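You operate a simulated robot arm through the tools that you are given. There is no shell and no other tool. Be economical: measure what you need, move in short steps, check, and stop when the job is done.

You run a simulated two-armed robot. Do the job below in one go: nothing can be reset, and whatever is moved stays where it is left.

JOB
Haul the curtain in by the strap until the sheet's number of slats is left out.
Fine: first move the entry guide off the slats to the bench by the end plate; unbolt, then bolt again. Set down upright: entry guide.
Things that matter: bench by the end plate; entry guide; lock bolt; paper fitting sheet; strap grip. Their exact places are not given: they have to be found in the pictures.

The check looks at the end state, three seconds after you hand in, the way a careful person would. Anything else that was tipped, shoved, dropped, spilled or broken makes it a failure. Flat cloth is picked up by pressing the open fingertips on it (5 to 10 N) and closing them slowly along it; thin cloth reads only 2 to 8 mm in the jaws.

ROBOT AND FRAMES
Two 7-joint arms with two-finger parallel grippers on one trunk, on a base that drives. Base frame: it is fixed to the floor where the robot stands at the start and does not move with it; the origin is under the middle of the robot, x ahead of it, y to its left, z up; the surface under the hand at the start is at about z = 600. Lengths are in mm, angles in rad, forces in N, time in s.
The left shoulder is at the start at [50, 165, 1030], the right one opposite. With the tool pointing down near the work surface each hand reaches from about 100 to 660 mm from the robot's upright axis, wherever it stands, measured 20 degrees to its own side. Places, roughly: bench by the end plate [700, -800, 900]; entry guide [500, -2250, 1000]; lock bolt [500, 900, 1000]; paper fitting sheet [750, 1000, 750]; strap grip [500, 1600, 700]. Payload 3.91 kg a hand.
The tool frame of a hand sits at the grasp point between the pads (the TCP): z along the fingers, y along the line on which they close. The tips reach 30 mm beyond it. Largest opening 110 mm; finger width 20, thickness 10; the body of the gripper, 48 by 112 mm, starts 55 mm behind the TCP.
Orientation is that of the tool frame in the base frame, as [roll, pitch, yaw] about the fixed x, y, z axes, in that order (R = Rz(yaw) Ry(pitch) Rx(roll)). With the fingers straight down and closing along the base's y, the tool's x points along the base's -x, its y along +y and its z along -z.

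CONTROLS
- The arms move only by the tool jog_arm. It takes "left_moves", "right_moves" or both (then of equal length, played together; a hand with none holds still); each is a list of rows, each an object (a shift or turn left out is 0, a gripper value left out holds the last) with "fingers": the finger opening in mm, from 0 to 110; "delta_pos": the shift along the base's x, y, z in units of 150 mm (1.0 is 150 mm), a list of three; "dr": the turn, a rotation vector about the base's x, y, z in units of 180 degrees (1.0 is 180 degrees), a list of three. In form: [{"fingers": fingers, "delta_pos": [x, y, z], "dr": [wx, wy, wz]}, ...]. A call has 1 to 8 rows; each row is the pose to reach, as a shift and turn from the pose commanded when the call began. A call with a number of a shift or a turn outside -1 to 1 is refused whole. Each row takes 0.2 s and may step no farther than 50 mm and 0.15 rad from the row before; otherwise, or with a gripper value out of range, the whole call is refused. Where a pose cannot be reached the arm comes as near as it can. A force on the tool above 50 N (or 10 N above the force at the start of the call, whichever is more), or a blocked arm, ends the call early, and 0.2 s more pass. The fingers move at their own pace (about 45 mm/s each) and stop on an object; they squeeze with about 35 N. The grip force told is the motor's: it shows also when the fingers shut on nothing. Time passes only in rows, and 0.2 s behind the last, so rows that repeat a pose let the fingers close. The reply holds the time, the measured pose of the TCP, the force on the tool along the base axes, the opening and the grip force, in the units named above and with some noise, with the torque about the TCP (base axes, N m) and any sound that the robot's microphone picked up.
- Cameras (640 x 400 px; columns grow to the right, rows downward): "scene" is now at [118.1, 13.4, 1251.7]; the picture's right is [0.18, -0.98, 0.00], its down [-0.04, -0.01, -1.00] and it looks along [0.98, 0.18, -0.04] (base axes); focal length 214 px, centre (320, 200). "left" rides on the left gripper at [72, -17, -103] in its tool frame; the picture's right is [0.23, 0.97, 0.00], its down [-0.76, 0.18, -0.62] and it looks along [-0.61, 0.14, 0.78] (tool axes); focal length 222 px, centre (320, 200). "right" rides on the right gripper at [72, 17, -103] in its tool frame; the picture's right is [-0.23, 0.97, 0.00], its down [-0.76, -0.18, -0.62] and it looks along [-0.61, -0.14, 0.78] (tool axes); focal length 222 px, centre (320, 200).
- capture(camera): a new picture of that camera. It takes no simulated time.
- slide_trunk(by): slides the trunk up (or, below 0, down) by that many mm; the arms and the scene camera ride with it, the base frame stays. It gives what a move gives, with no picture.
- steer(legs): drives the robot by 1 to 6 legs, each [ahead, left, turn to the left] in mm, mm and rad, along the robot's own axes; the way and the turn of a leg run together, so that a leg with both is an arc; at most 1500 mm and 3.142 rad a leg. The arms and the cameras ride along, it lands a little off, and it stops where it bumps. It gives what a move gives.
- turn_head(pan, tilt): turns the head with the scene camera to pan (to the left, within 1.396 rad either way) and tilt (down, from -0.506 to 1.204), counted from straight ahead of the robot. It gives what a move gives.
- measure_at(camera, pixels): there is no depth. For up to 12 entries [column, row, z] of the newest picture of that camera ("zoom" is the newest enlarged one), the place [x, y] in the base frame at which the ray of that pixel passes the height z, good to about 2 mm. It takes no simulated time.
- close_up(camera, box): a new picture of the part [left, top, right, bottom] of that camera's present view, enlarged. It takes no simulated time.
- job_done(): hands the job in; it is judged then, once.

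Keep the steps short. Do not move on a guess: measure, check each grasp and each placing, and mend mistakes. In all there are 80 turns and 78 pictures (those below and enlarged ones count). Leave the grippers open and the arms clear of the work at the hand-in unless told otherwise, and finish with a single line.

The tools are called after "Call:" as name(argument=value, ...) on one line, values as JSON. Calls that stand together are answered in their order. jog_arm: Moves the arms, as the interface text tells. Its arguments: {"type":"object","properties":{"left_moves":{"type":"array","items":{"type":"object","properties":{"fingers":{"type":"number"},"delta_pos":{"type":"array","items":{"type":"number"}},"dr":{"type":"array","items":{"type":"number"}}}}},"right_moves":{"type":"array","items":{"type":"object","properties":{"fingers":{"type":"number"},"delta_pos":{"type":"array","items":{"type":"number"}},"dr":{"type":"array","items":{"type":"number"}}}}}},"required":[]} The other tools are called the same way: slide_trunk (by) slides the trunk up or down; steer (legs) drives the base; turn_head (pan, tilt) turns the head that bears the scene camera; capture (camera) takes a picture; measure_at (camera, pixels) gives the place at which the rays of pixels pass given heights; close_up (camera, box) takes an enlarged picture of a part of a camera's view; job_done () hands the job in.

At the start:

```text
time_s: 0.0
left_position: [403.3, 323.2, 1232.9]
left_tool_rot: [-3.14, 0.005, -3.142]
left_ft_force: [-1.2, 0.8, 0.1]
left_ft_torque: [0.02, -0.03, -0.01]
left_width: 110.3
left_gripper_force: 0.1
right_position: [350.4, -32.3, 1173.1]
right_tool_rot: [3.139, -0.001, 3.141]
right_ft_force: [0.2, 0.1, -0.5]
right_ft_torque: [0.0, -0.01, 0.03]
right_width: 110.0
right_gripper_force: 0.0
trunk travel left (down, up): [-250.0, 253.0]
robot x, y, heading: [-3.7, 0.3, -0.004]
head pan, tilt: [0.178, 0.037]
```

scene: 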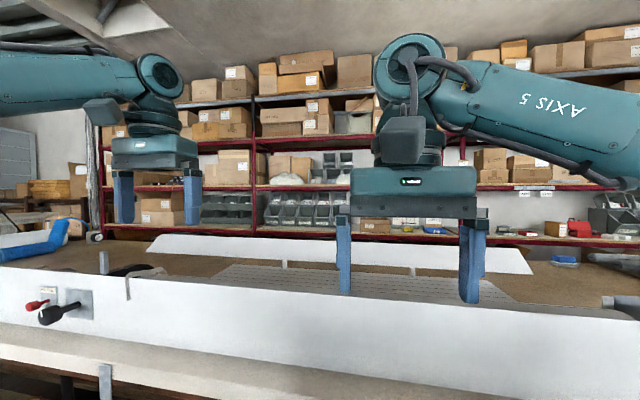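
right: 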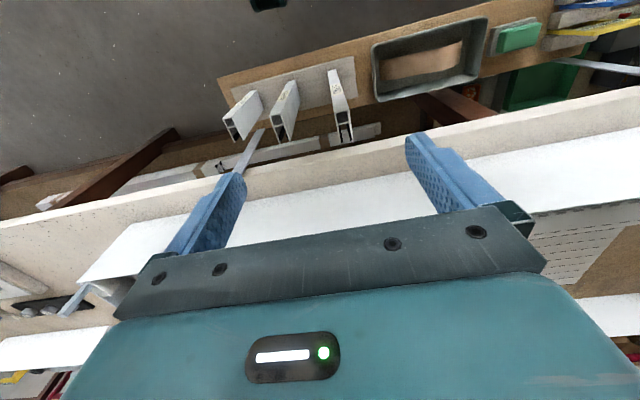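
left: 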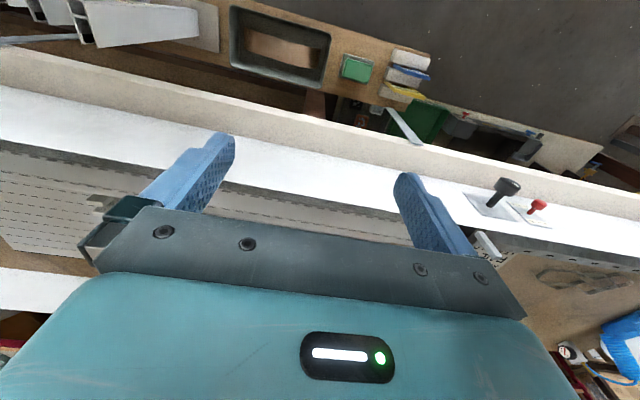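

I see a long white housing in front of me, with a black and a red handle at the left (scene px ~(55,310)). I look left and right first.

Call:
turn_head(pan=0.9, tilt=0.35)

Call:
capture(camera="scene")

Call:
turn_head(pan=-0.9, tilt=0.35)

Call:
capture(camera="scene")

```text
time_s: 1.1
left_position: [402.4, 323.2, 1231.5]
left_tool_rot: [-3.14, 0.005, -3.141]
left_ft_force: [0.1, -0.9, -0.2]
left_ft_torque: [0.01, -0.02, 0.01]
left_width: 110.1
left_gripper_force: 0.1
right_position: [349.2, -30.7, 1173.6]
right_tool_rot: [3.14, -0.001, 3.14]
right_ft_force: [0.1, 0.7, 0.5]
right_ft_torque: [-0.02, 0.02, -0.01]
right_width: 110.2
right_gripper_force: 0.0
trunk travel left (down, up): [-250.0, 253.0]
robot x, y, heading: [-2.5, 0.0, 0.002]
head pan, tilt: [0.901, 0.351]
```

```text
74 pictures are left
```

scene: 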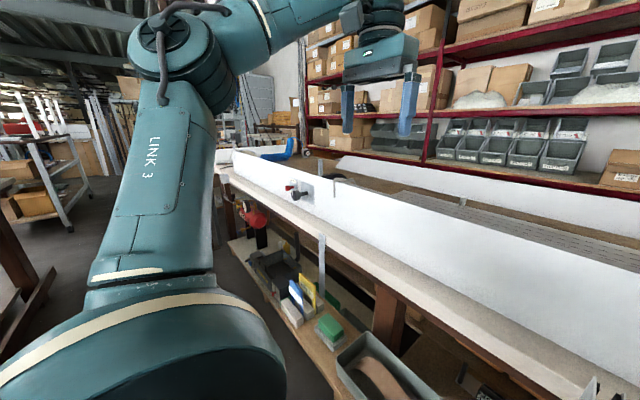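

```text
time_s: 2.9
left_position: [402.5, 324.6, 1231.5]
left_tool_rot: [-3.14, 0.006, -3.14]
left_ft_force: [0.4, -0.1, 0.3]
left_ft_torque: [0.02, 0.0, 0.0]
left_width: 109.9
left_gripper_force: 0.2
right_position: [350.7, -31.1, 1173.6]
right_tool_rot: [3.139, 0.001, 3.141]
right_ft_force: [0.3, -0.5, -0.5]
right_ft_torque: [0.01, 0.0, 0.03]
right_width: 110.1
right_gripper_force: 0.1
trunk travel left (down, up): [-250.0, 253.0]
robot x, y, heading: [1.2, 2.1, -0.003]
head pan, tilt: [-0.901, 0.351]
```

```text
73 pictures are left
```

scene: 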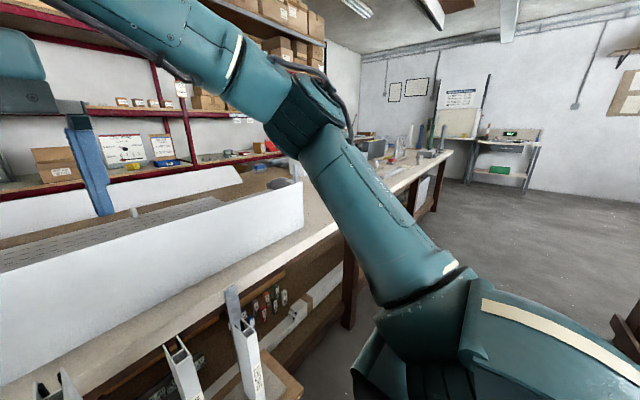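

The housing runs along y; handles on its front lie to the left. I drive left 900 and look with head down.

Call:
steer(legs=[[0, 900, 0]])

Call:
turn_head(pan=0.0, tilt=0.5)

Call:
capture(camera="scene")

Call:
capture(camera="left")

Call:
turn_head(pan=0.8, tilt=0.5)

Call:
capture(camera="scene")

```text
time_s: 11.2
left_position: [403.3, 1228.9, 1232.5]
left_tool_rot: [-3.14, 0.006, -3.141]
left_ft_force: [-0.3, -0.2, 0.4]
left_ft_torque: [-0.03, 0.0, 0.04]
left_width: 110.0
left_gripper_force: 0.1
right_position: [350.6, 873.4, 1174.8]
right_tool_rot: [3.138, 0.0, -3.141]
right_ft_force: [0.0, 0.2, -0.4]
right_ft_torque: [-0.01, 0.0, 0.02]
right_width: 110.2
right_gripper_force: 0.1
trunk travel left (down, up): [-250.0, 253.0]
robot x, y, heading: [2.9, 905.1, -0.0]
head pan, tilt: [-0.901, 0.351]
```

```text
time_s: 12.4
left_position: [403.3, 1228.4, 1230.8]
left_tool_rot: [-3.14, 0.004, -3.14]
left_ft_force: [0.4, 0.2, 0.1]
left_ft_torque: [-0.01, 0.0, -0.04]
left_width: 109.9
left_gripper_force: 0.0
right_position: [351.5, 873.4, 1172.6]
right_tool_rot: [3.139, 0.001, -3.141]
right_ft_force: [-1.1, -0.3, -0.3]
right_ft_torque: [0.01, 0.0, -0.01]
right_width: 110.1
right_gripper_force: 0.0
trunk travel left (down, up): [-250.0, 253.0]
robot x, y, heading: [3.8, 907.0, -0.008]
head pan, tilt: [0.0, 0.499]
```

```text
72 pictures are left
```

scene: 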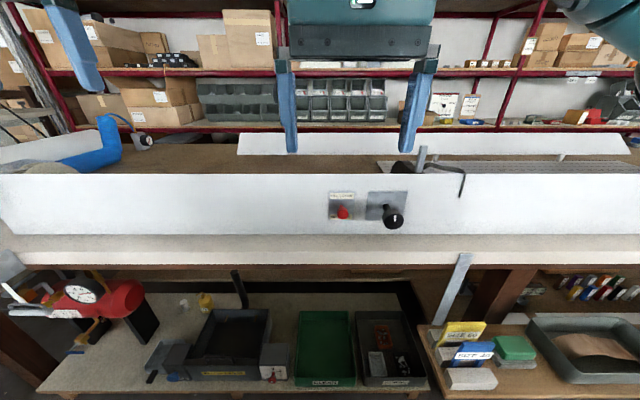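

```text
71 pictures are left
```

left: 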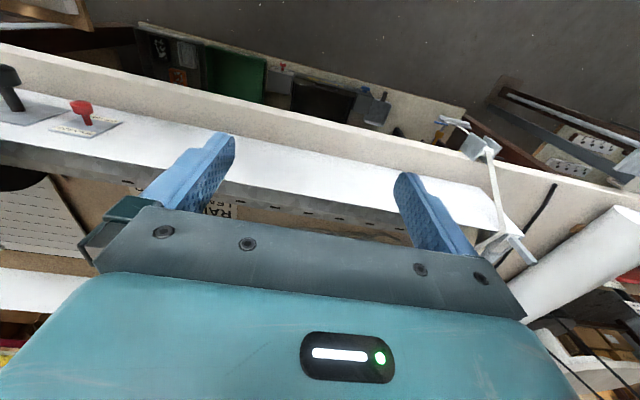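

```text
time_s: 13.5
left_position: [404.4, 1228.4, 1231.7]
left_tool_rot: [-3.139, 0.005, 3.14]
left_ft_force: [0.4, -0.1, -0.2]
left_ft_torque: [0.0, -0.02, 0.01]
left_width: 110.1
left_gripper_force: 0.0
right_position: [351.6, 873.7, 1173.5]
right_tool_rot: [3.14, 0.0, 3.141]
right_ft_force: [0.1, 0.7, 0.4]
right_ft_torque: [0.0, -0.01, 0.02]
right_width: 110.0
right_gripper_force: 0.0
trunk travel left (down, up): [-250.0, 253.0]
robot x, y, heading: [3.2, 905.6, -0.0]
head pan, tilt: [0.799, 0.499]
```

```text
70 pictures are left
```

scene: 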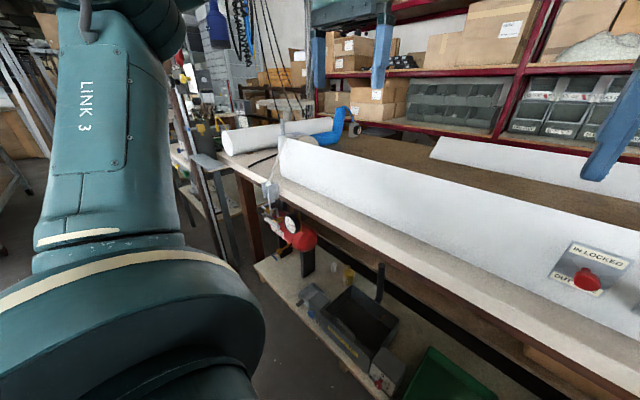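

I want close views: the red/black handles on the plates, the roll/strap area to the left, and inside the housing.

Call:
turn_head(pan=0.0, tilt=0.5)

Call:
close_up(camera="scene", box=[300, 120, 500, 245])

Call:
close_up(camera="left", box=[400, 80, 640, 320])

Call:
capture(camera="right")

```text
time_s: 14.6
left_position: [403.2, 1228.7, 1231.0]
left_tool_rot: [-3.139, 0.006, 3.14]
left_ft_force: [-1.0, 1.2, -0.4]
left_ft_torque: [0.03, -0.01, 0.02]
left_width: 110.0
left_gripper_force: 0.0
right_position: [350.4, 873.8, 1173.9]
right_tool_rot: [3.139, 0.001, -3.14]
right_ft_force: [-0.5, 0.4, 0.1]
right_ft_torque: [0.0, 0.0, -0.01]
right_width: 110.2
right_gripper_force: 0.1
trunk travel left (down, up): [-250.0, 253.0]
robot x, y, heading: [1.6, 907.6, -0.003]
head pan, tilt: [0.0, 0.499]
```

```text
3.20 times, centred on (400, 182) of scene
```

zoom: 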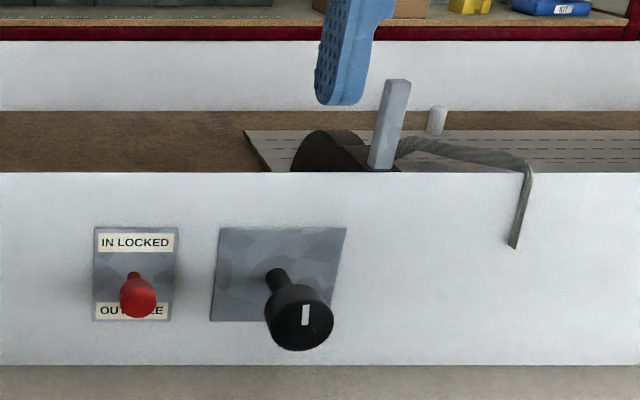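

```text
1.67 times, centred on (520, 200) of left
```

zoom: 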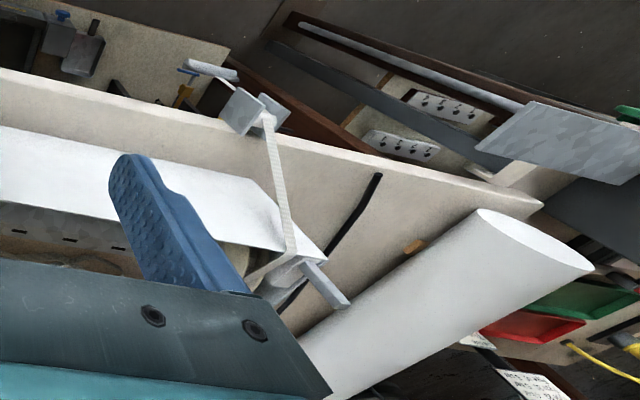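

```text
67 pictures are left
```

right: 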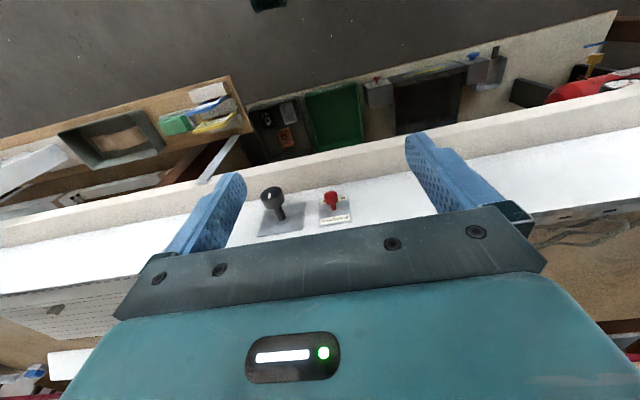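

The red knob is the lock bolt ("IN LOCKED" above, "OUT FREE" below). There's a paper behind the housing front. I raise the trunk and look down into the channel, also further left.

Call:
slide_trunk(by=250)

Call:
turn_head(pan=0.15, tilt=0.7)

Call:
capture(camera="scene")

Call:
steer(legs=[[0, 450, 0]])

Call:
capture(camera="scene")

```text
time_s: 17.2
left_position: [403.0, 1228.1, 1481.5]
left_tool_rot: [-3.14, 0.006, -3.138]
left_ft_force: [0.0, -0.2, 0.0]
left_ft_torque: [-0.02, 0.01, -0.02]
left_width: 109.9
left_gripper_force: 0.1
right_position: [350.6, 873.5, 1423.9]
right_tool_rot: [3.14, 0.001, 3.141]
right_ft_force: [0.8, 0.2, -0.6]
right_ft_torque: [0.0, 0.03, 0.0]
right_width: 109.8
right_gripper_force: 0.0
trunk travel left (down, up): [-500.0, 3.0]
robot x, y, heading: [1.1, 905.4, 0.0]
head pan, tilt: [0.0, 0.499]
```

```text
time_s: 17.9
left_position: [403.3, 1229.2, 1480.5]
left_tool_rot: [-3.14, 0.007, -3.141]
left_ft_force: [-0.2, 0.1, -0.6]
left_ft_torque: [0.03, -0.04, -0.01]
left_width: 109.9
left_gripper_force: 0.0
right_position: [350.1, 872.6, 1423.2]
right_tool_rot: [3.14, 0.0, 3.141]
right_ft_force: [-0.3, 0.3, 0.1]
right_ft_torque: [0.01, -0.01, 0.01]
right_width: 109.9
right_gripper_force: 0.2
trunk travel left (down, up): [-500.0, 3.0]
robot x, y, heading: [-1.6, 905.2, -0.002]
head pan, tilt: [0.15, 0.7]
```

```text
66 pictures are left
```

scene: 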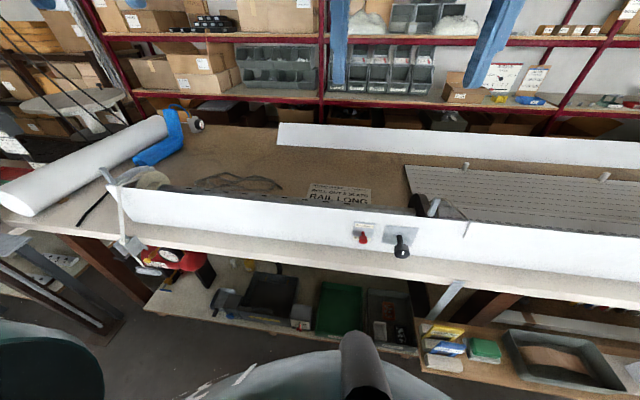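

```text
time_s: 22.4
left_position: [398.2, 1679.9, 1481.5]
left_tool_rot: [-3.138, 0.005, -3.13]
left_ft_force: [0.3, 0.1, -0.4]
left_ft_torque: [0.04, 0.0, 0.02]
left_width: 110.1
left_gripper_force: 0.1
right_position: [349.2, 1325.0, 1423.6]
right_tool_rot: [3.141, 0.0, -3.133]
right_ft_force: [-0.6, -0.6, -0.4]
right_ft_torque: [-0.02, 0.03, 0.02]
right_width: 109.8
right_gripper_force: 0.0
trunk travel left (down, up): [-500.0, 3.0]
robot x, y, heading: [-3.3, 1352.7, 0.012]
head pan, tilt: [0.15, 0.7]
```

```text
65 pictures are left
```

scene: 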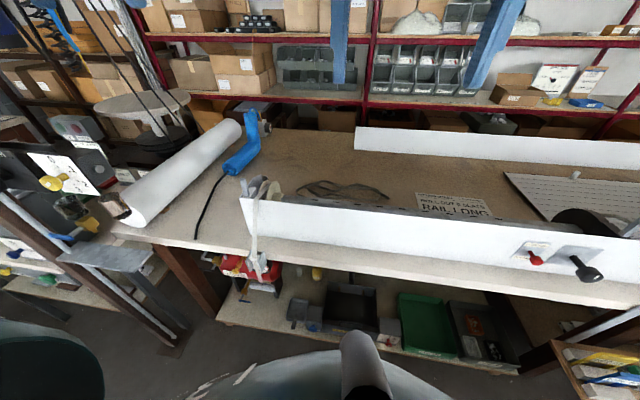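

Call:
turn_head(pan=-0.3, tilt=0.7)

Call:
close_up(camera="scene", box=[220, 150, 380, 250])

Call:
turn_head(pan=0.15, tilt=0.7)

Call:
close_up(camera="scene", box=[200, 160, 360, 300])

Call:
close_up(camera="scene", box=[405, 180, 505, 230])

```text
time_s: 23.3
left_position: [398.5, 1679.4, 1482.3]
left_tool_rot: [-3.139, 0.006, -3.13]
left_ft_force: [-0.7, 0.5, -0.1]
left_ft_torque: [-0.01, -0.01, -0.01]
left_width: 110.1
left_gripper_force: 0.2
right_position: [349.8, 1325.2, 1424.0]
right_tool_rot: [3.139, -0.001, -3.132]
right_ft_force: [-1.0, 1.3, -0.1]
right_ft_torque: [-0.03, 0.0, 0.0]
right_width: 110.0
right_gripper_force: 0.1
trunk travel left (down, up): [-500.0, 3.0]
robot x, y, heading: [-1.4, 1349.7, 0.003]
head pan, tilt: [-0.3, 0.7]
```

```text
4.00 times, centred on (300, 200) of scene
```

zoom: 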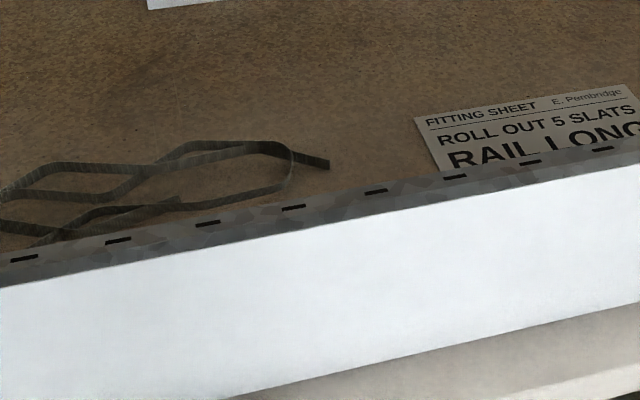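

```text
time_s: 24.2
left_position: [399.4, 1679.4, 1481.4]
left_tool_rot: [-3.138, 0.006, -3.131]
left_ft_force: [-0.1, -0.3, -0.7]
left_ft_torque: [-0.01, -0.02, -0.03]
left_width: 109.9
left_gripper_force: 0.1
right_position: [349.0, 1323.9, 1425.0]
right_tool_rot: [3.138, 0.001, -3.133]
right_ft_force: [-0.4, -0.2, 0.3]
right_ft_torque: [0.02, 0.02, 0.01]
right_width: 110.0
right_gripper_force: 0.1
trunk travel left (down, up): [-500.0, 3.0]
robot x, y, heading: [2.0, 1348.3, 0.009]
head pan, tilt: [0.15, 0.7]
```

```text
2.86 times, centred on (280, 230) of scene
```

zoom: 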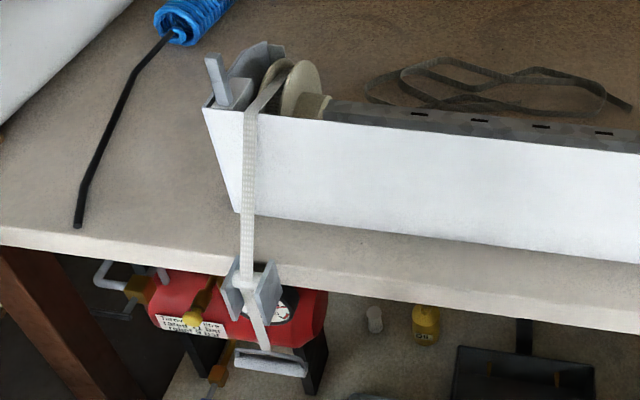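

```text
6.40 times, centred on (455, 205) of scene
```

zoom: 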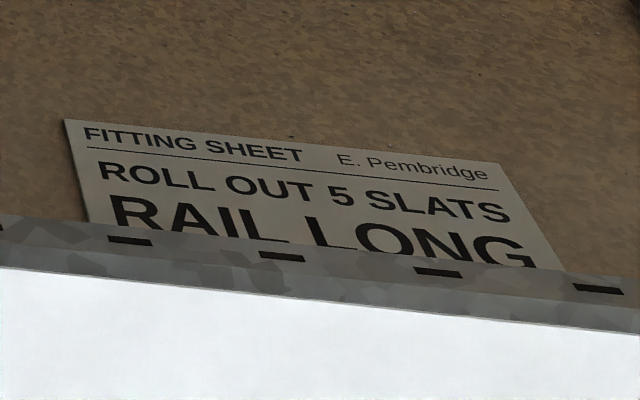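

The sheet reads "ROLL OUT 5 SLATS / RAIL LONG"; lower part is hidden by the housing front. I measure places to get a wrist camera over it.

Call:
measure_at(camera="zoom", pixels=[[70, 120, 600], [500, 165, 600], [70, 120, 750], [500, 165, 750], [320, 290, 850], [320, 290, 750]])

Call:
measure_at(camera="scene", pixels=[[270, 262, 600], [270, 262, 700], [248, 235, 600], [248, 235, 700], [536, 258, 700], [536, 258, 800], [580, 268, 700], [580, 268, 800], [249, 198, 750], [249, 198, 850], [265, 300, 0], [262, 277, 500]])

```text
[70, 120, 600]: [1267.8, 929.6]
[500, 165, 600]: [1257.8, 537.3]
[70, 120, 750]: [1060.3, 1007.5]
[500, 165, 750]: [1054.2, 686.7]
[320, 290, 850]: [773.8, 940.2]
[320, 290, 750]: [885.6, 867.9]
```

```text
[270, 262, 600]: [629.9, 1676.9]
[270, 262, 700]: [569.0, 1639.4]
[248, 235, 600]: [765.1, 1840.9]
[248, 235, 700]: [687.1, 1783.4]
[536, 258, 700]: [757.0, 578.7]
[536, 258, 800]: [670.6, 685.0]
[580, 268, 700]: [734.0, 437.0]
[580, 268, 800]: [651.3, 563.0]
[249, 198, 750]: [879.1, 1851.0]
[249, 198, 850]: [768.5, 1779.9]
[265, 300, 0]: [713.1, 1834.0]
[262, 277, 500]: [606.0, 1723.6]
```

Triangulating: bolt ≈ (535, 855, 1023), strap bracket ≈ (474, 1630, 920), sheet around (820, 950, 900). I drive right 350 so the right wrist camera sits over the sheet, and move that hand forward 100.

Call:
steer(legs=[[0, -350, 0]])

Call:
jog_arm(right_moves=[{"delta_pos": [0.3, 0, 0]}, {"delta_pos": [0.6, 0, 0]}])

Call:
capture(camera="right")

Call:
capture(camera="scene")

```text
time_s: 27.8
left_position: [400.6, 1340.9, 1482.6]
left_tool_rot: [-3.14, 0.005, -3.128]
left_ft_force: [0.5, -0.7, 0.1]
left_ft_torque: [0.01, 0.02, 0.0]
left_width: 110.1
left_gripper_force: 0.1
right_position: [351.2, 984.6, 1424.2]
right_tool_rot: [3.141, 0.001, -3.131]
right_ft_force: [0.2, -0.6, -0.1]
right_ft_torque: [0.0, -0.01, 0.02]
right_width: 109.9
right_gripper_force: 0.1
trunk travel left (down, up): [-500.0, 3.0]
robot x, y, heading: [2.6, 1009.1, 0.012]
head pan, tilt: [0.15, 0.7]
```

```text
time_s: 28.4
left_position: [401.7, 1340.7, 1482.0]
left_tool_rot: [-3.14, 0.007, -3.13]
left_ft_force: [0.5, 0.9, -0.3]
left_ft_torque: [-0.03, 0.01, 0.0]
left_width: 110.0
left_gripper_force: 0.1
right_position: [444.6, 983.9, 1423.7]
right_tool_rot: [3.141, 0.002, -3.13]
right_ft_force: [-0.7, 0.0, 1.0]
right_ft_torque: [0.01, -0.01, 0.01]
right_width: 110.0
right_gripper_force: 0.1
trunk travel left (down, up): [-500.0, 3.0]
robot x, y, heading: [1.0, 1015.5, 0.013]
head pan, tilt: [0.15, 0.7]
```

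```text
61 pictures are left
```

right: 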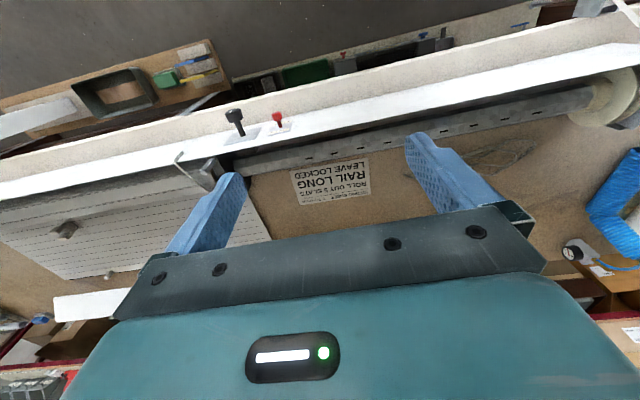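

```text
60 pictures are left
```

scene: 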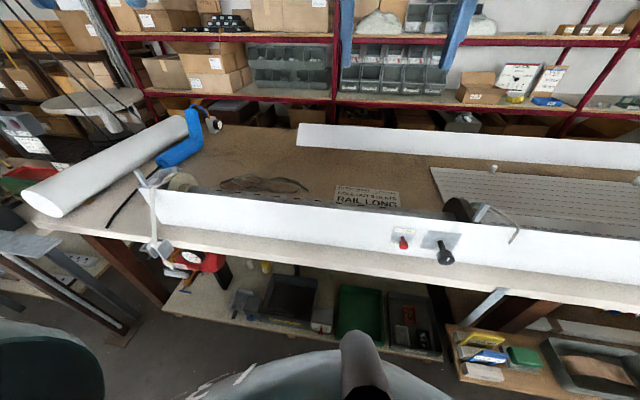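

The sheet: "ROLL OUT 5 SLATS / RAIL LONG / LEAVE LOCKED" – so 5 slats out and bolt in at the end. Now I drive right to study the slats and the right end.

Call:
steer(legs=[[0, -1100, 0]])

Call:
turn_head(pan=0.3, tilt=0.7)

Call:
capture(camera="scene")

Call:
turn_head(pan=-0.4, tilt=0.7)

Call:
capture(camera="scene")

Call:
turn_head(pan=-1.0, tilt=0.4)

Call:
capture(camera="scene")

```text
time_s: 38.2
left_position: [410.8, 246.3, 1481.6]
left_tool_rot: [-3.141, 0.005, -3.138]
left_ft_force: [-0.1, -0.2, 0.4]
left_ft_torque: [-0.04, -0.01, -0.01]
left_width: 109.9
left_gripper_force: 0.0
right_position: [448.9, -110.2, 1423.5]
right_tool_rot: [3.14, 0.001, -3.138]
right_ft_force: [-0.4, -0.3, 0.0]
right_ft_torque: [0.01, 0.01, -0.02]
right_width: 109.8
right_gripper_force: 0.0
trunk travel left (down, up): [-500.0, 3.0]
robot x, y, heading: [11.5, -77.2, 0.002]
head pan, tilt: [0.15, 0.7]
```

```text
time_s: 38.9
left_position: [410.6, 247.2, 1481.3]
left_tool_rot: [-3.139, 0.005, -3.137]
left_ft_force: [-0.1, 0.2, 0.2]
left_ft_torque: [-0.02, -0.01, 0.04]
left_width: 109.8
left_gripper_force: 0.0
right_position: [449.5, -110.3, 1423.6]
right_tool_rot: [-3.14, -0.001, -3.138]
right_ft_force: [0.0, 0.1, -0.3]
right_ft_torque: [0.0, 0.01, 0.04]
right_width: 109.7
right_gripper_force: 0.0
trunk travel left (down, up): [-500.0, 3.0]
robot x, y, heading: [7.1, -77.0, 0.001]
head pan, tilt: [0.3, 0.7]
```

```text
59 pictures are left
```

scene: 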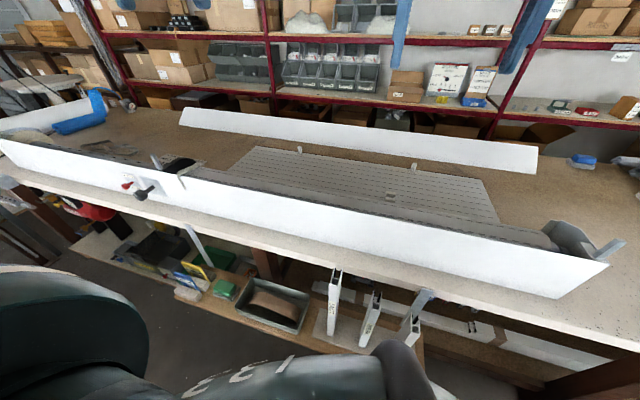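

```text
time_s: 40.0
left_position: [410.7, 245.7, 1482.4]
left_tool_rot: [-3.139, 0.005, -3.137]
left_ft_force: [0.7, 0.6, -0.1]
left_ft_torque: [-0.01, 0.01, 0.0]
left_width: 110.1
left_gripper_force: 0.2
right_position: [449.9, -110.3, 1423.5]
right_tool_rot: [3.139, 0.002, -3.139]
right_ft_force: [0.4, -0.5, -1.1]
right_ft_torque: [0.02, -0.02, -0.03]
right_width: 110.3
right_gripper_force: 0.0
trunk travel left (down, up): [-500.0, 3.0]
robot x, y, heading: [8.4, -77.1, 0.001]
head pan, tilt: [-0.4, 0.7]
```

```text
58 pictures are left
```

scene: 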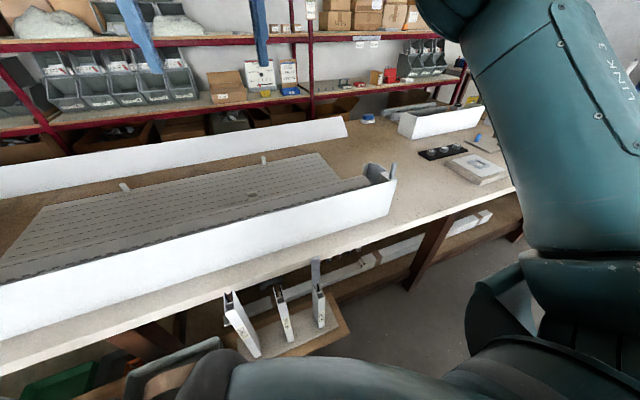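

```text
time_s: 41.0
left_position: [411.1, 247.2, 1481.3]
left_tool_rot: [-3.14, 0.005, -3.138]
left_ft_force: [-0.7, 0.0, -0.3]
left_ft_torque: [0.01, -0.03, -0.03]
left_width: 109.9
left_gripper_force: 0.0
right_position: [449.6, -110.6, 1424.4]
right_tool_rot: [3.14, 0.0, -3.137]
right_ft_force: [-0.5, 0.3, 0.7]
right_ft_torque: [0.0, 0.02, 0.0]
right_width: 109.9
right_gripper_force: 0.1
trunk travel left (down, up): [-500.0, 3.0]
robot x, y, heading: [9.7, -76.7, 0.001]
head pan, tilt: [-1.0, 0.4]
```

```text
57 pictures are left
```

scene: 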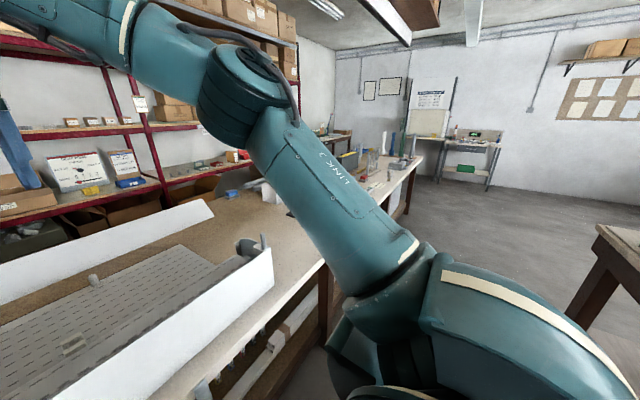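

I zoom on the small thing on the slats (~(253,195) in the middle picture), the end plate and the far bench.

Call:
turn_head(pan=-0.4, tilt=0.7)

Call:
close_up(camera="scene", box=[200, 140, 400, 240])

Call:
close_up(camera="scene", box=[380, 90, 520, 190])

Call:
capture(camera="right")

```text
time_s: 42.0
left_position: [408.9, 246.9, 1482.6]
left_tool_rot: [-3.142, 0.005, -3.138]
left_ft_force: [-0.4, 0.3, 1.2]
left_ft_torque: [0.0, 0.0, -0.03]
left_width: 110.0
left_gripper_force: 0.2
right_position: [449.2, -109.3, 1425.0]
right_tool_rot: [3.14, 0.0, -3.138]
right_ft_force: [-0.4, 0.5, -0.3]
right_ft_torque: [-0.02, 0.04, -0.01]
right_width: 110.2
right_gripper_force: 0.1
trunk travel left (down, up): [-500.0, 3.0]
robot x, y, heading: [11.8, -80.8, 0.003]
head pan, tilt: [-0.4, 0.7]
```

```text
3.20 times, centred on (300, 190) of scene
```

zoom: 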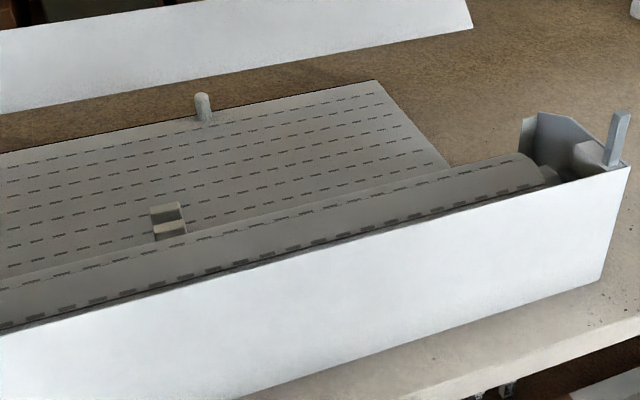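

```text
4.00 times, centred on (450, 140) of scene
```

zoom: 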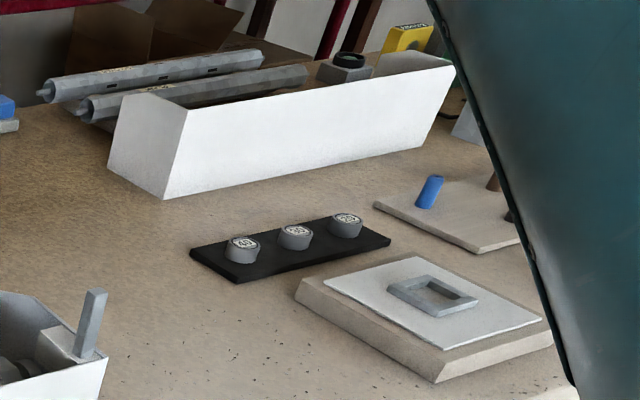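

```text
54 pictures are left
```

right: 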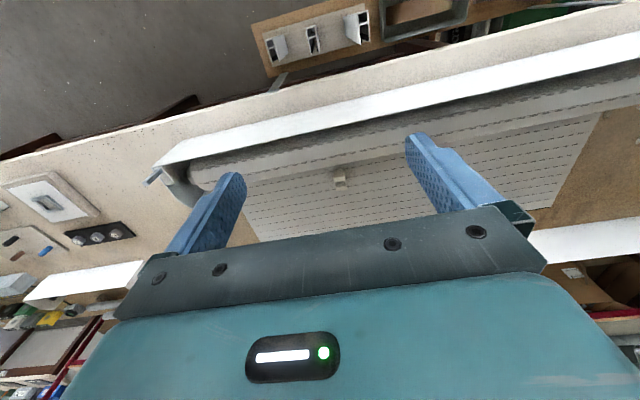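

The small block on the slats (right px (339,177)) is the entry guide. Enlarge it and measure it from two cameras for height.

Call:
close_up(camera="right", box=[290, 140, 400, 220])

Call:
measure_at(camera="right", pixels=[[339, 177, 850], [339, 177, 900], [339, 177, 950], [339, 177, 1000], [155, 176, 1000], [155, 176, 1050]])

Call:
capture(camera="scene")

Call:
measure_at(camera="scene", pixels=[[253, 195, 850], [253, 195, 900], [253, 195, 950], [253, 195, 1000], [392, 166, 1000], [392, 166, 1050]])

```text
5.00 times, centred on (345, 180) of right
```

zoom: 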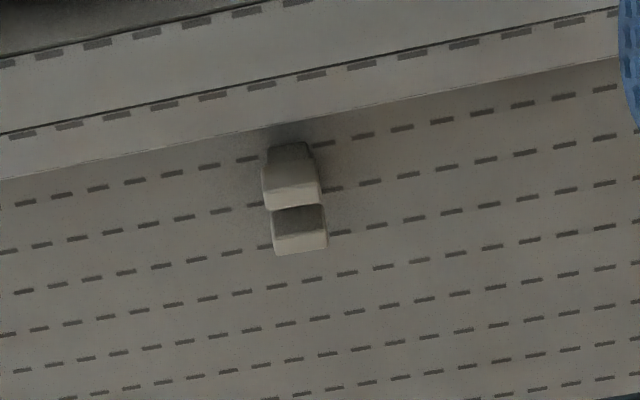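

```text
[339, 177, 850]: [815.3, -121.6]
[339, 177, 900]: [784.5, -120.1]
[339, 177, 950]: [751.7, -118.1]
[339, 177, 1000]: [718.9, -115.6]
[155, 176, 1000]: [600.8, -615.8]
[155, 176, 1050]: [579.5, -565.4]
```

```text
52 pictures are left
```

scene: 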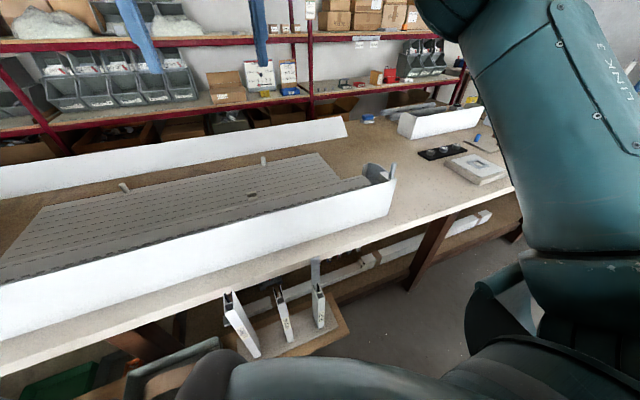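

```text
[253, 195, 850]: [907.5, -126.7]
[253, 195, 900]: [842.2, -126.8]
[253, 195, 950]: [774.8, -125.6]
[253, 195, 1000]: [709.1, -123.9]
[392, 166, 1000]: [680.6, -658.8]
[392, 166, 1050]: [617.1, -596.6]
```

Guide is at about (729, -120, ~985). I drive ahead 130 and left 165 to bring it within right-hand reach.

Call:
steer(legs=[[0, 165, 0], [130, 0, 0]])

Call:
close_up(camera="right", box=[240, 90, 440, 215])

```text
time_s: 44.9
left_position: [537.8, 413.1, 1481.0]
left_tool_rot: [-3.14, 0.004, -3.131]
left_ft_force: [0.6, 0.5, 0.2]
left_ft_torque: [-0.03, 0.0, -0.03]
left_width: 110.2
left_gripper_force: 0.0
right_position: [579.9, 57.8, 1424.9]
right_tool_rot: [3.14, 0.001, -3.133]
right_ft_force: [0.5, 0.7, -0.3]
right_ft_torque: [0.0, -0.02, -0.02]
right_width: 110.0
right_gripper_force: 0.1
trunk travel left (down, up): [-500.0, 3.0]
robot x, y, heading: [134.8, 87.3, 0.008]
head pan, tilt: [-0.4, 0.7]
```

```text
3.20 times, centred on (340, 152) of right
```

zoom: 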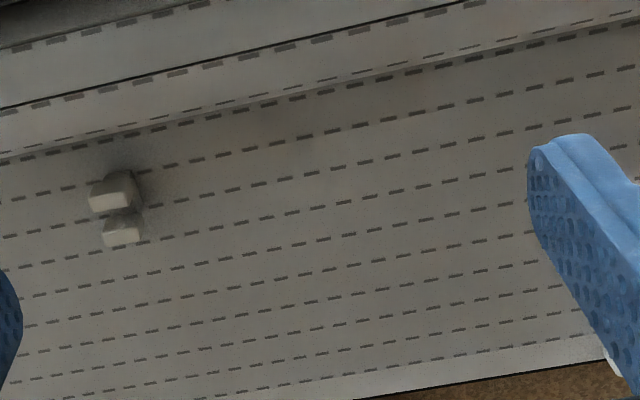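

Bring the right hand above the guide: shift (+140, -178, -260).

Call:
jog_arm(right_moves=[{"delta_pos": [0.117, -0.148, -0.217]}, {"delta_pos": [0.233, -0.297, -0.433]}, {"delta_pos": [0.35, -0.445, -0.65]}, {"delta_pos": [0.467, -0.593, -0.867]}, {"delta_pos": [0.583, -0.742, -1.0]}, {"delta_pos": [0.7, -0.89, -1.0]}, {"delta_pos": [0.933, -1.0, -1.0]}, {"delta_pos": [0.933, -1.0, -1.0]}])

Call:
capture(camera="right")

```text
time_s: 46.7
left_position: [535.6, 412.2, 1482.4]
left_tool_rot: [-3.139, 0.005, -3.131]
left_ft_force: [0.5, -0.6, -0.1]
left_ft_torque: [0.04, 0.01, 0.01]
left_width: 110.1
left_gripper_force: 0.0
right_position: [715.7, -91.2, 1275.2]
right_tool_rot: [3.141, 0.002, -3.133]
right_ft_force: [-0.2, 0.2, 0.9]
right_ft_torque: [0.01, 0.03, -0.02]
right_width: 109.8
right_gripper_force: 0.1
trunk travel left (down, up): [-500.0, 3.0]
robot x, y, heading: [137.2, 86.1, 0.006]
head pan, tilt: [-0.4, 0.7]
```

```text
50 pictures are left
```

right: 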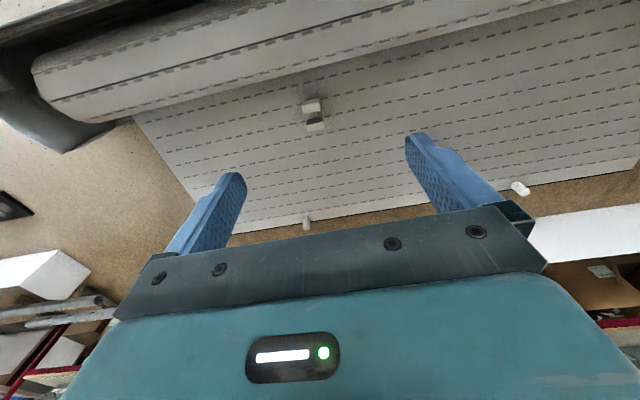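

Call:
measure_at(camera="right", pixels=[[316, 112, 920], [316, 112, 950], [316, 112, 980], [316, 112, 1010]])

Call:
close_up(camera="right", box=[276, 80, 356, 140])

```text
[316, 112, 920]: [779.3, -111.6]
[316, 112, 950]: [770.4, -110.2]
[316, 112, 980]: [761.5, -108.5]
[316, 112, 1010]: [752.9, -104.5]
```

```text
6.67 times, centred on (316, 110) of right
```

zoom: 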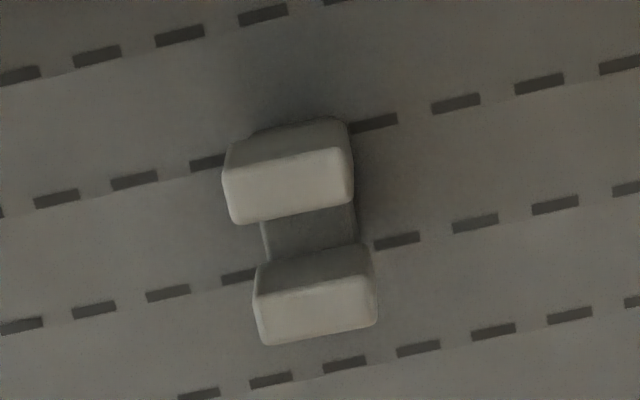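

Two right-camera views give the guide at about (785, -115, 900). I move above it: to TCP ≈ (780, -114, 1060), and look again.

Call:
jog_arm(right_moves=[{"delta_pos": [0.1, -0.03, -0.28]}, {"delta_pos": [0.2, -0.07, -0.56]}, {"delta_pos": [0.3, -0.1, -0.84]}, {"delta_pos": [0.4, -0.15, -1.0]}, {"delta_pos": [0.4, -0.15, -1.0]}])

Call:
capture(camera="right")

```text
time_s: 47.9
left_position: [536.5, 412.8, 1481.4]
left_tool_rot: [3.142, 0.006, -3.131]
left_ft_force: [0.0, 0.1, 0.1]
left_ft_torque: [0.02, -0.01, 0.01]
left_width: 110.2
left_gripper_force: 0.0
right_position: [779.7, -117.6, 1122.0]
right_tool_rot: [-3.141, 0.002, -3.134]
right_ft_force: [-0.1, -0.4, 0.0]
right_ft_torque: [0.0, -0.02, -0.02]
right_width: 110.1
right_gripper_force: 0.0
trunk travel left (down, up): [-500.0, 3.0]
robot x, y, heading: [136.6, 84.7, 0.011]
head pan, tilt: [-0.4, 0.7]
```

```text
48 pictures are left
```

right: 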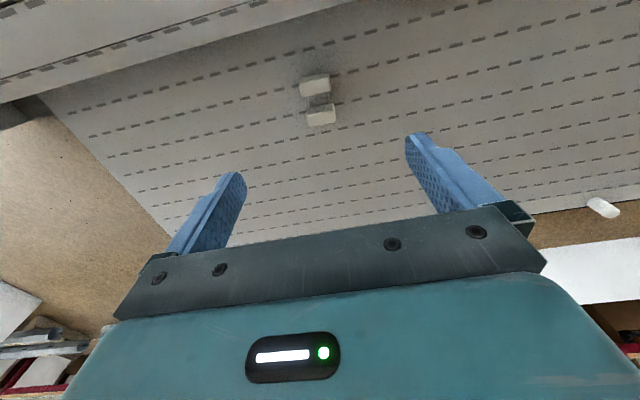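

Call:
measure_at(camera="right", pixels=[[318, 98, 870], [318, 98, 890], [318, 98, 910], [313, 77, 910], [320, 124, 890], [306, 118, 890], [336, 115, 890], [300, 84, 900], [330, 78, 900]])

```text
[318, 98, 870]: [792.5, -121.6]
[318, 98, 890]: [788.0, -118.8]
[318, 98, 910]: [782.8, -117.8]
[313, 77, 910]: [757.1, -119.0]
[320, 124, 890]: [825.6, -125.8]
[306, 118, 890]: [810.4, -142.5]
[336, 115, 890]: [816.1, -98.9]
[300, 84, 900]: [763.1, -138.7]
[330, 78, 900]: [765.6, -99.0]
```

Guide centre ≈ (788, -120), ~62 long in x, ~40 wide in y. Descend to z≈970.

Call:
jog_arm(right_moves=[{"delta_pos": [0.05, -0.013, -0.3]}, {"delta_pos": [0.053, -0.013, -0.6]}, {"delta_pos": [0.053, -0.013, -0.9]}, {"delta_pos": [0.053, -0.013, -1.0]}, {"delta_pos": [0.053, -0.013, -1.0]}])

Call:
capture(camera="right")

```text
time_s: 49.1
left_position: [536.9, 412.8, 1481.3]
left_tool_rot: [-3.141, 0.004, -3.131]
left_ft_force: [0.4, 0.2, -0.1]
left_ft_torque: [-0.02, -0.01, 0.01]
left_width: 110.2
left_gripper_force: 0.0
right_position: [786.4, -117.6, 972.1]
right_tool_rot: [3.141, -0.001, -3.131]
right_ft_force: [-0.3, -0.4, -0.4]
right_ft_torque: [0.0, 0.0, 0.0]
right_width: 110.0
right_gripper_force: 0.0
trunk travel left (down, up): [-500.0, 3.0]
robot x, y, heading: [139.8, 83.8, 0.006]
head pan, tilt: [-0.4, 0.7]
```

```text
47 pictures are left
```

right: 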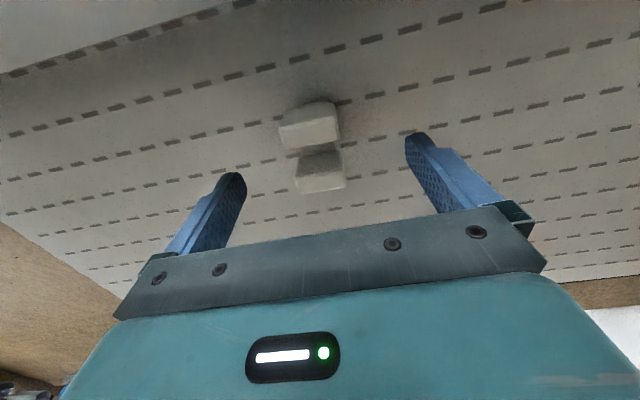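

Call:
measure_at(camera="right", pixels=[[313, 150, 850], [313, 150, 870], [313, 150, 890], [313, 150, 910], [320, 193, 870], [320, 193, 890], [307, 100, 890], [307, 100, 910], [281, 127, 890], [340, 120, 890]])

```text
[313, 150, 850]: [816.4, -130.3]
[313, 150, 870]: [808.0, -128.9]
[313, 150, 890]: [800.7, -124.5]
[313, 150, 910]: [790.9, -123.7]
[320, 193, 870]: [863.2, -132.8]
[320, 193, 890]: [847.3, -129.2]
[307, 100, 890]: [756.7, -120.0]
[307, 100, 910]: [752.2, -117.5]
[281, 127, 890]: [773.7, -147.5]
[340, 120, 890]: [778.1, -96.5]
```

Estimates of height now converge near 930–945, so tips are close. I shift (-6,-3) and go down in small steps watching force.

Call:
jog_arm(right_moves=[{"delta_pos": [-0.04, -0.02, -0.03]}, {"delta_pos": [-0.04, -0.02, -0.06]}, {"delta_pos": [-0.04, -0.02, -0.06]}])

Call:
close_up(camera="right", box=[180, 50, 500, 250])

```text
time_s: 49.9
left_position: [536.5, 412.5, 1482.4]
left_tool_rot: [-3.141, 0.006, -3.13]
left_ft_force: [-0.3, 0.0, -0.1]
left_ft_torque: [-0.02, -0.01, 0.03]
left_width: 110.3
left_gripper_force: 0.1
right_position: [780.6, -121.7, 965.0]
right_tool_rot: [3.14, 0.002, -3.134]
right_ft_force: [-0.2, 0.0, 0.4]
right_ft_torque: [0.02, 0.01, -0.02]
right_width: 109.8
right_gripper_force: 0.0
trunk travel left (down, up): [-500.0, 3.0]
robot x, y, heading: [137.0, 85.0, 0.01]
head pan, tilt: [-0.4, 0.7]
```

```text
2.00 times, centred on (340, 150) of right
```

zoom: 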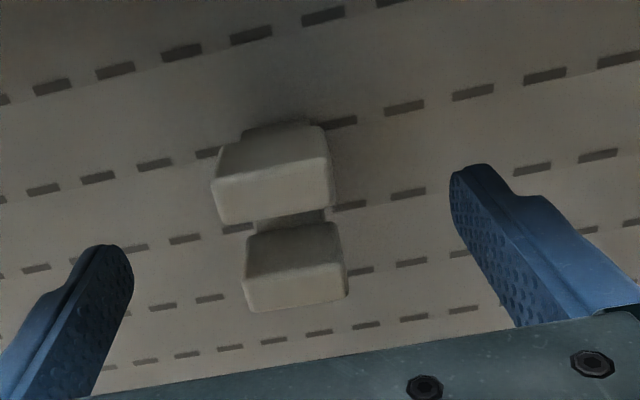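

Call:
jog_arm(right_moves=[{"delta_pos": [0, 0, -0.04]}, {"delta_pos": [0, 0, -0.08]}, {"delta_pos": [0, 0, -0.12]}, {"delta_pos": [0, 0, -0.12]}])

Call:
close_up(camera="right", box=[180, 50, 500, 250])

```text
time_s: 50.9
left_position: [537.3, 412.9, 1482.5]
left_tool_rot: [-3.14, 0.007, -3.132]
left_ft_force: [0.0, 0.3, 0.6]
left_ft_torque: [0.0, -0.02, -0.01]
left_width: 110.2
left_gripper_force: 0.1
right_position: [779.5, -120.8, 947.3]
right_tool_rot: [3.141, 0.002, -3.132]
right_ft_force: [0.5, 0.2, -1.1]
right_ft_torque: [0.01, -0.01, -0.04]
right_width: 110.0
right_gripper_force: 0.1
trunk travel left (down, up): [-500.0, 3.0]
robot x, y, heading: [136.3, 86.5, 0.011]
head pan, tilt: [-0.4, 0.7]
```

```text
2.00 times, centred on (340, 150) of right
```

zoom: 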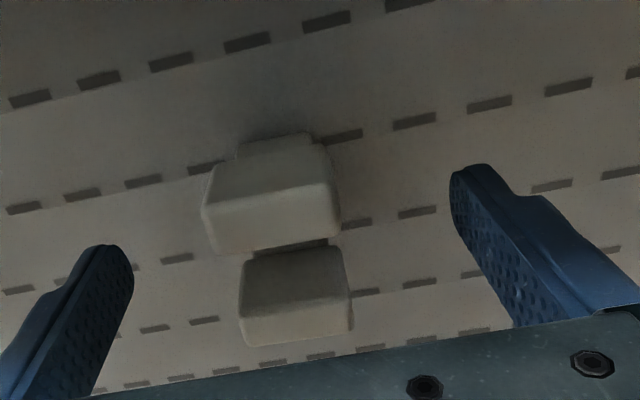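

No contact yet; block is between the fingers. Descend another 24.

Call:
jog_arm(right_moves=[{"delta_pos": [0, 0, -0.05]}, {"delta_pos": [0, 0, -0.1]}, {"delta_pos": [0, 0, -0.15]}, {"delta_pos": [0, 0, -0.15]}])

Call:
close_up(camera="right", box=[180, 50, 500, 250])

```text
time_s: 51.9
left_position: [537.9, 412.9, 1481.0]
left_tool_rot: [-3.14, 0.005, -3.131]
left_ft_force: [0.2, -0.1, 0.5]
left_ft_torque: [-0.01, 0.04, 0.01]
left_width: 110.1
left_gripper_force: 0.0
right_position: [779.0, -120.5, 933.0]
right_tool_rot: [3.14, 0.001, -3.133]
right_ft_force: [0.2, -0.5, 0.7]
right_ft_torque: [0.01, -0.01, 0.01]
right_width: 109.9
right_gripper_force: 0.0
right hand out of reach, approached as far as the arm can: row 3, 4
trunk travel left (down, up): [-500.0, 3.0]
robot x, y, heading: [137.5, 89.8, 0.007]
head pan, tilt: [-0.4, 0.7]
```

```text
2.00 times, centred on (340, 150) of right
```

zoom: 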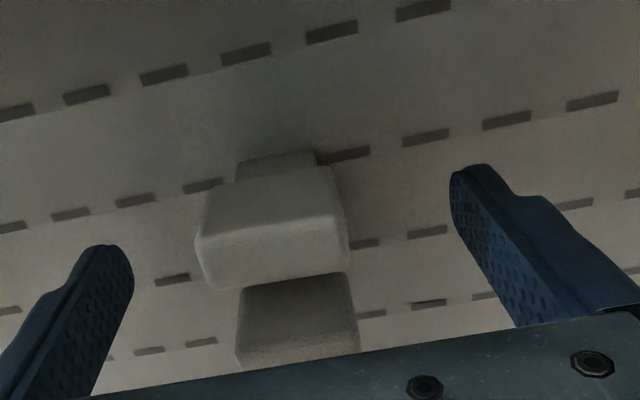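

The arm's reach limit is hit; before closing I measure the block edges in this zoom at plausible heights.

Call:
measure_at(camera="zoom", pixels=[[270, 222, 900], [270, 222, 920], [270, 222, 940], [275, 155, 900], [275, 155, 920], [295, 278, 900], [295, 278, 920], [295, 278, 940], [200, 235, 920], [342, 220, 920], [350, 154, 900], [325, 36, 900]])

```text
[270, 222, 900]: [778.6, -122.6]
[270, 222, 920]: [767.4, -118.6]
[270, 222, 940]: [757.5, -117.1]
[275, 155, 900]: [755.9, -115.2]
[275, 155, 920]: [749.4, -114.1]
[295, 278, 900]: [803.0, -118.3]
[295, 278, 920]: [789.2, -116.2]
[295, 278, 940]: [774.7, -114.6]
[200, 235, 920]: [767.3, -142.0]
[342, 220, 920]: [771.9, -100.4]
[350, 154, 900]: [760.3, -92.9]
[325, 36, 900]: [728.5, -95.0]
```

The guide has two blocks with a ~22 mm slot between them; fingers at x 779 would slip into the slot. I shift back 19 mm to grip the nearer block (x≈752–768), then check.

Call:
jog_arm(right_moves=[{"delta_pos": [-0.06, 0, 0.02]}, {"delta_pos": [-0.127, 0, 0.02]}, {"delta_pos": [-0.127, 0, 0.0]}, {"delta_pos": [-0.127, 0, 0.0]}])

Call:
close_up(camera="right", box=[180, 80, 500, 280])

```text
time_s: 52.9
left_position: [536.2, 413.8, 1482.0]
left_tool_rot: [-3.141, 0.004, -3.131]
left_ft_force: [-0.6, 0.8, 0.2]
left_ft_torque: [-0.01, -0.01, 0.02]
left_width: 110.0
left_gripper_force: 0.0
right_position: [760.3, -121.0, 932.8]
right_tool_rot: [3.141, 0.002, -3.133]
right_ft_force: [0.3, 0.0, -0.3]
right_ft_torque: [0.0, -0.01, 0.02]
right_width: 109.8
right_gripper_force: 0.0
trunk travel left (down, up): [-500.0, 3.0]
robot x, y, heading: [138.7, 84.8, 0.009]
head pan, tilt: [-0.4, 0.7]
```

```text
2.00 times, centred on (340, 180) of right
```

zoom: 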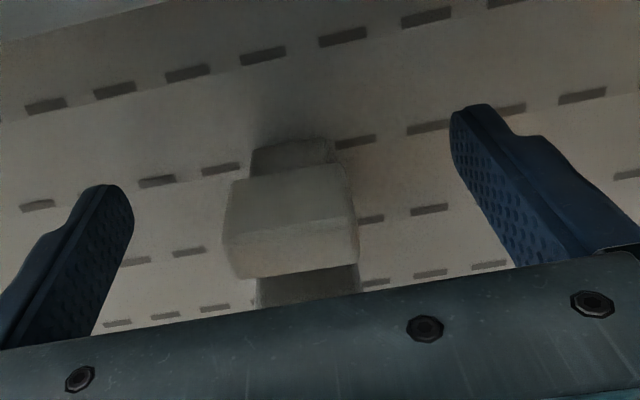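

Block 1 is centred between the fingers. Go down ~10 mm, watching force.

Call:
jog_arm(right_moves=[{"delta_pos": [0, 0, -0.03]}, {"delta_pos": [0, 0, -0.06]}, {"delta_pos": [0, 0, -0.08]}, {"delta_pos": [0, 0, -0.08]}])

```text
time_s: 53.9
left_position: [537.9, 414.2, 1483.1]
left_tool_rot: [-3.139, 0.005, -3.131]
left_ft_force: [-0.3, -0.2, -0.1]
left_ft_torque: [-0.01, -0.01, -0.01]
left_width: 109.8
left_gripper_force: 0.1
right_position: [761.5, -120.5, 921.3]
right_tool_rot: [3.142, 0.0, -3.133]
right_ft_force: [-0.9, 0.3, -0.6]
right_ft_torque: [-0.02, -0.01, 0.02]
right_width: 110.0
right_gripper_force: 0.1
trunk travel left (down, up): [-500.0, 3.0]
robot x, y, heading: [141.2, 89.2, 0.005]
head pan, tilt: [-0.4, 0.7]
```

No contact. Another 9 mm in small steps.

Call:
jog_arm(right_moves=[{"delta_pos": [0, 0, -0.02]}, {"delta_pos": [0, 0, -0.04]}, {"delta_pos": [0, 0, -0.06]}, {"delta_pos": [0, 0, -0.06]}])

Call:
close_up(camera="right", box=[180, 80, 500, 280])

```text
time_s: 54.9
left_position: [533.4, 414.5, 1483.2]
left_tool_rot: [-3.14, 0.009, -3.13]
left_ft_force: [0.2, -1.4, -0.8]
left_ft_torque: [0.02, -0.03, -0.04]
left_width: 109.9
left_gripper_force: 0.1
right_position: [762.6, -121.0, 920.1]
right_tool_rot: [3.139, 0.014, -3.133]
right_ft_force: [8.1, -3.9, 45.5]
right_ft_torque: [0.82, 4.85, 0.26]
right_width: 109.9
right_gripper_force: 0.0
trunk travel left (down, up): [-500.0, 3.0]
robot x, y, heading: [135.3, 82.9, 0.005]
head pan, tilt: [-0.4, 0.7]
```

```text
2.00 times, centred on (340, 180) of right
```

zoom: 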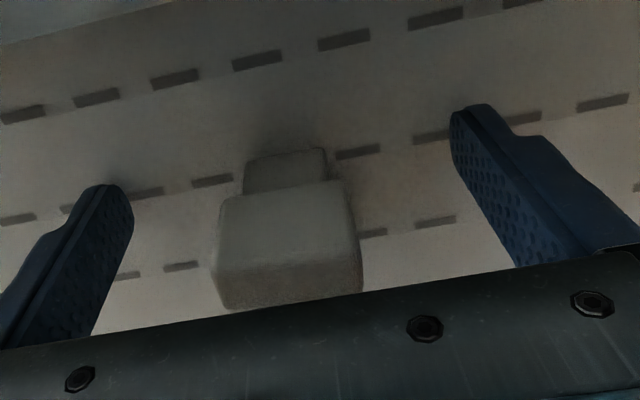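

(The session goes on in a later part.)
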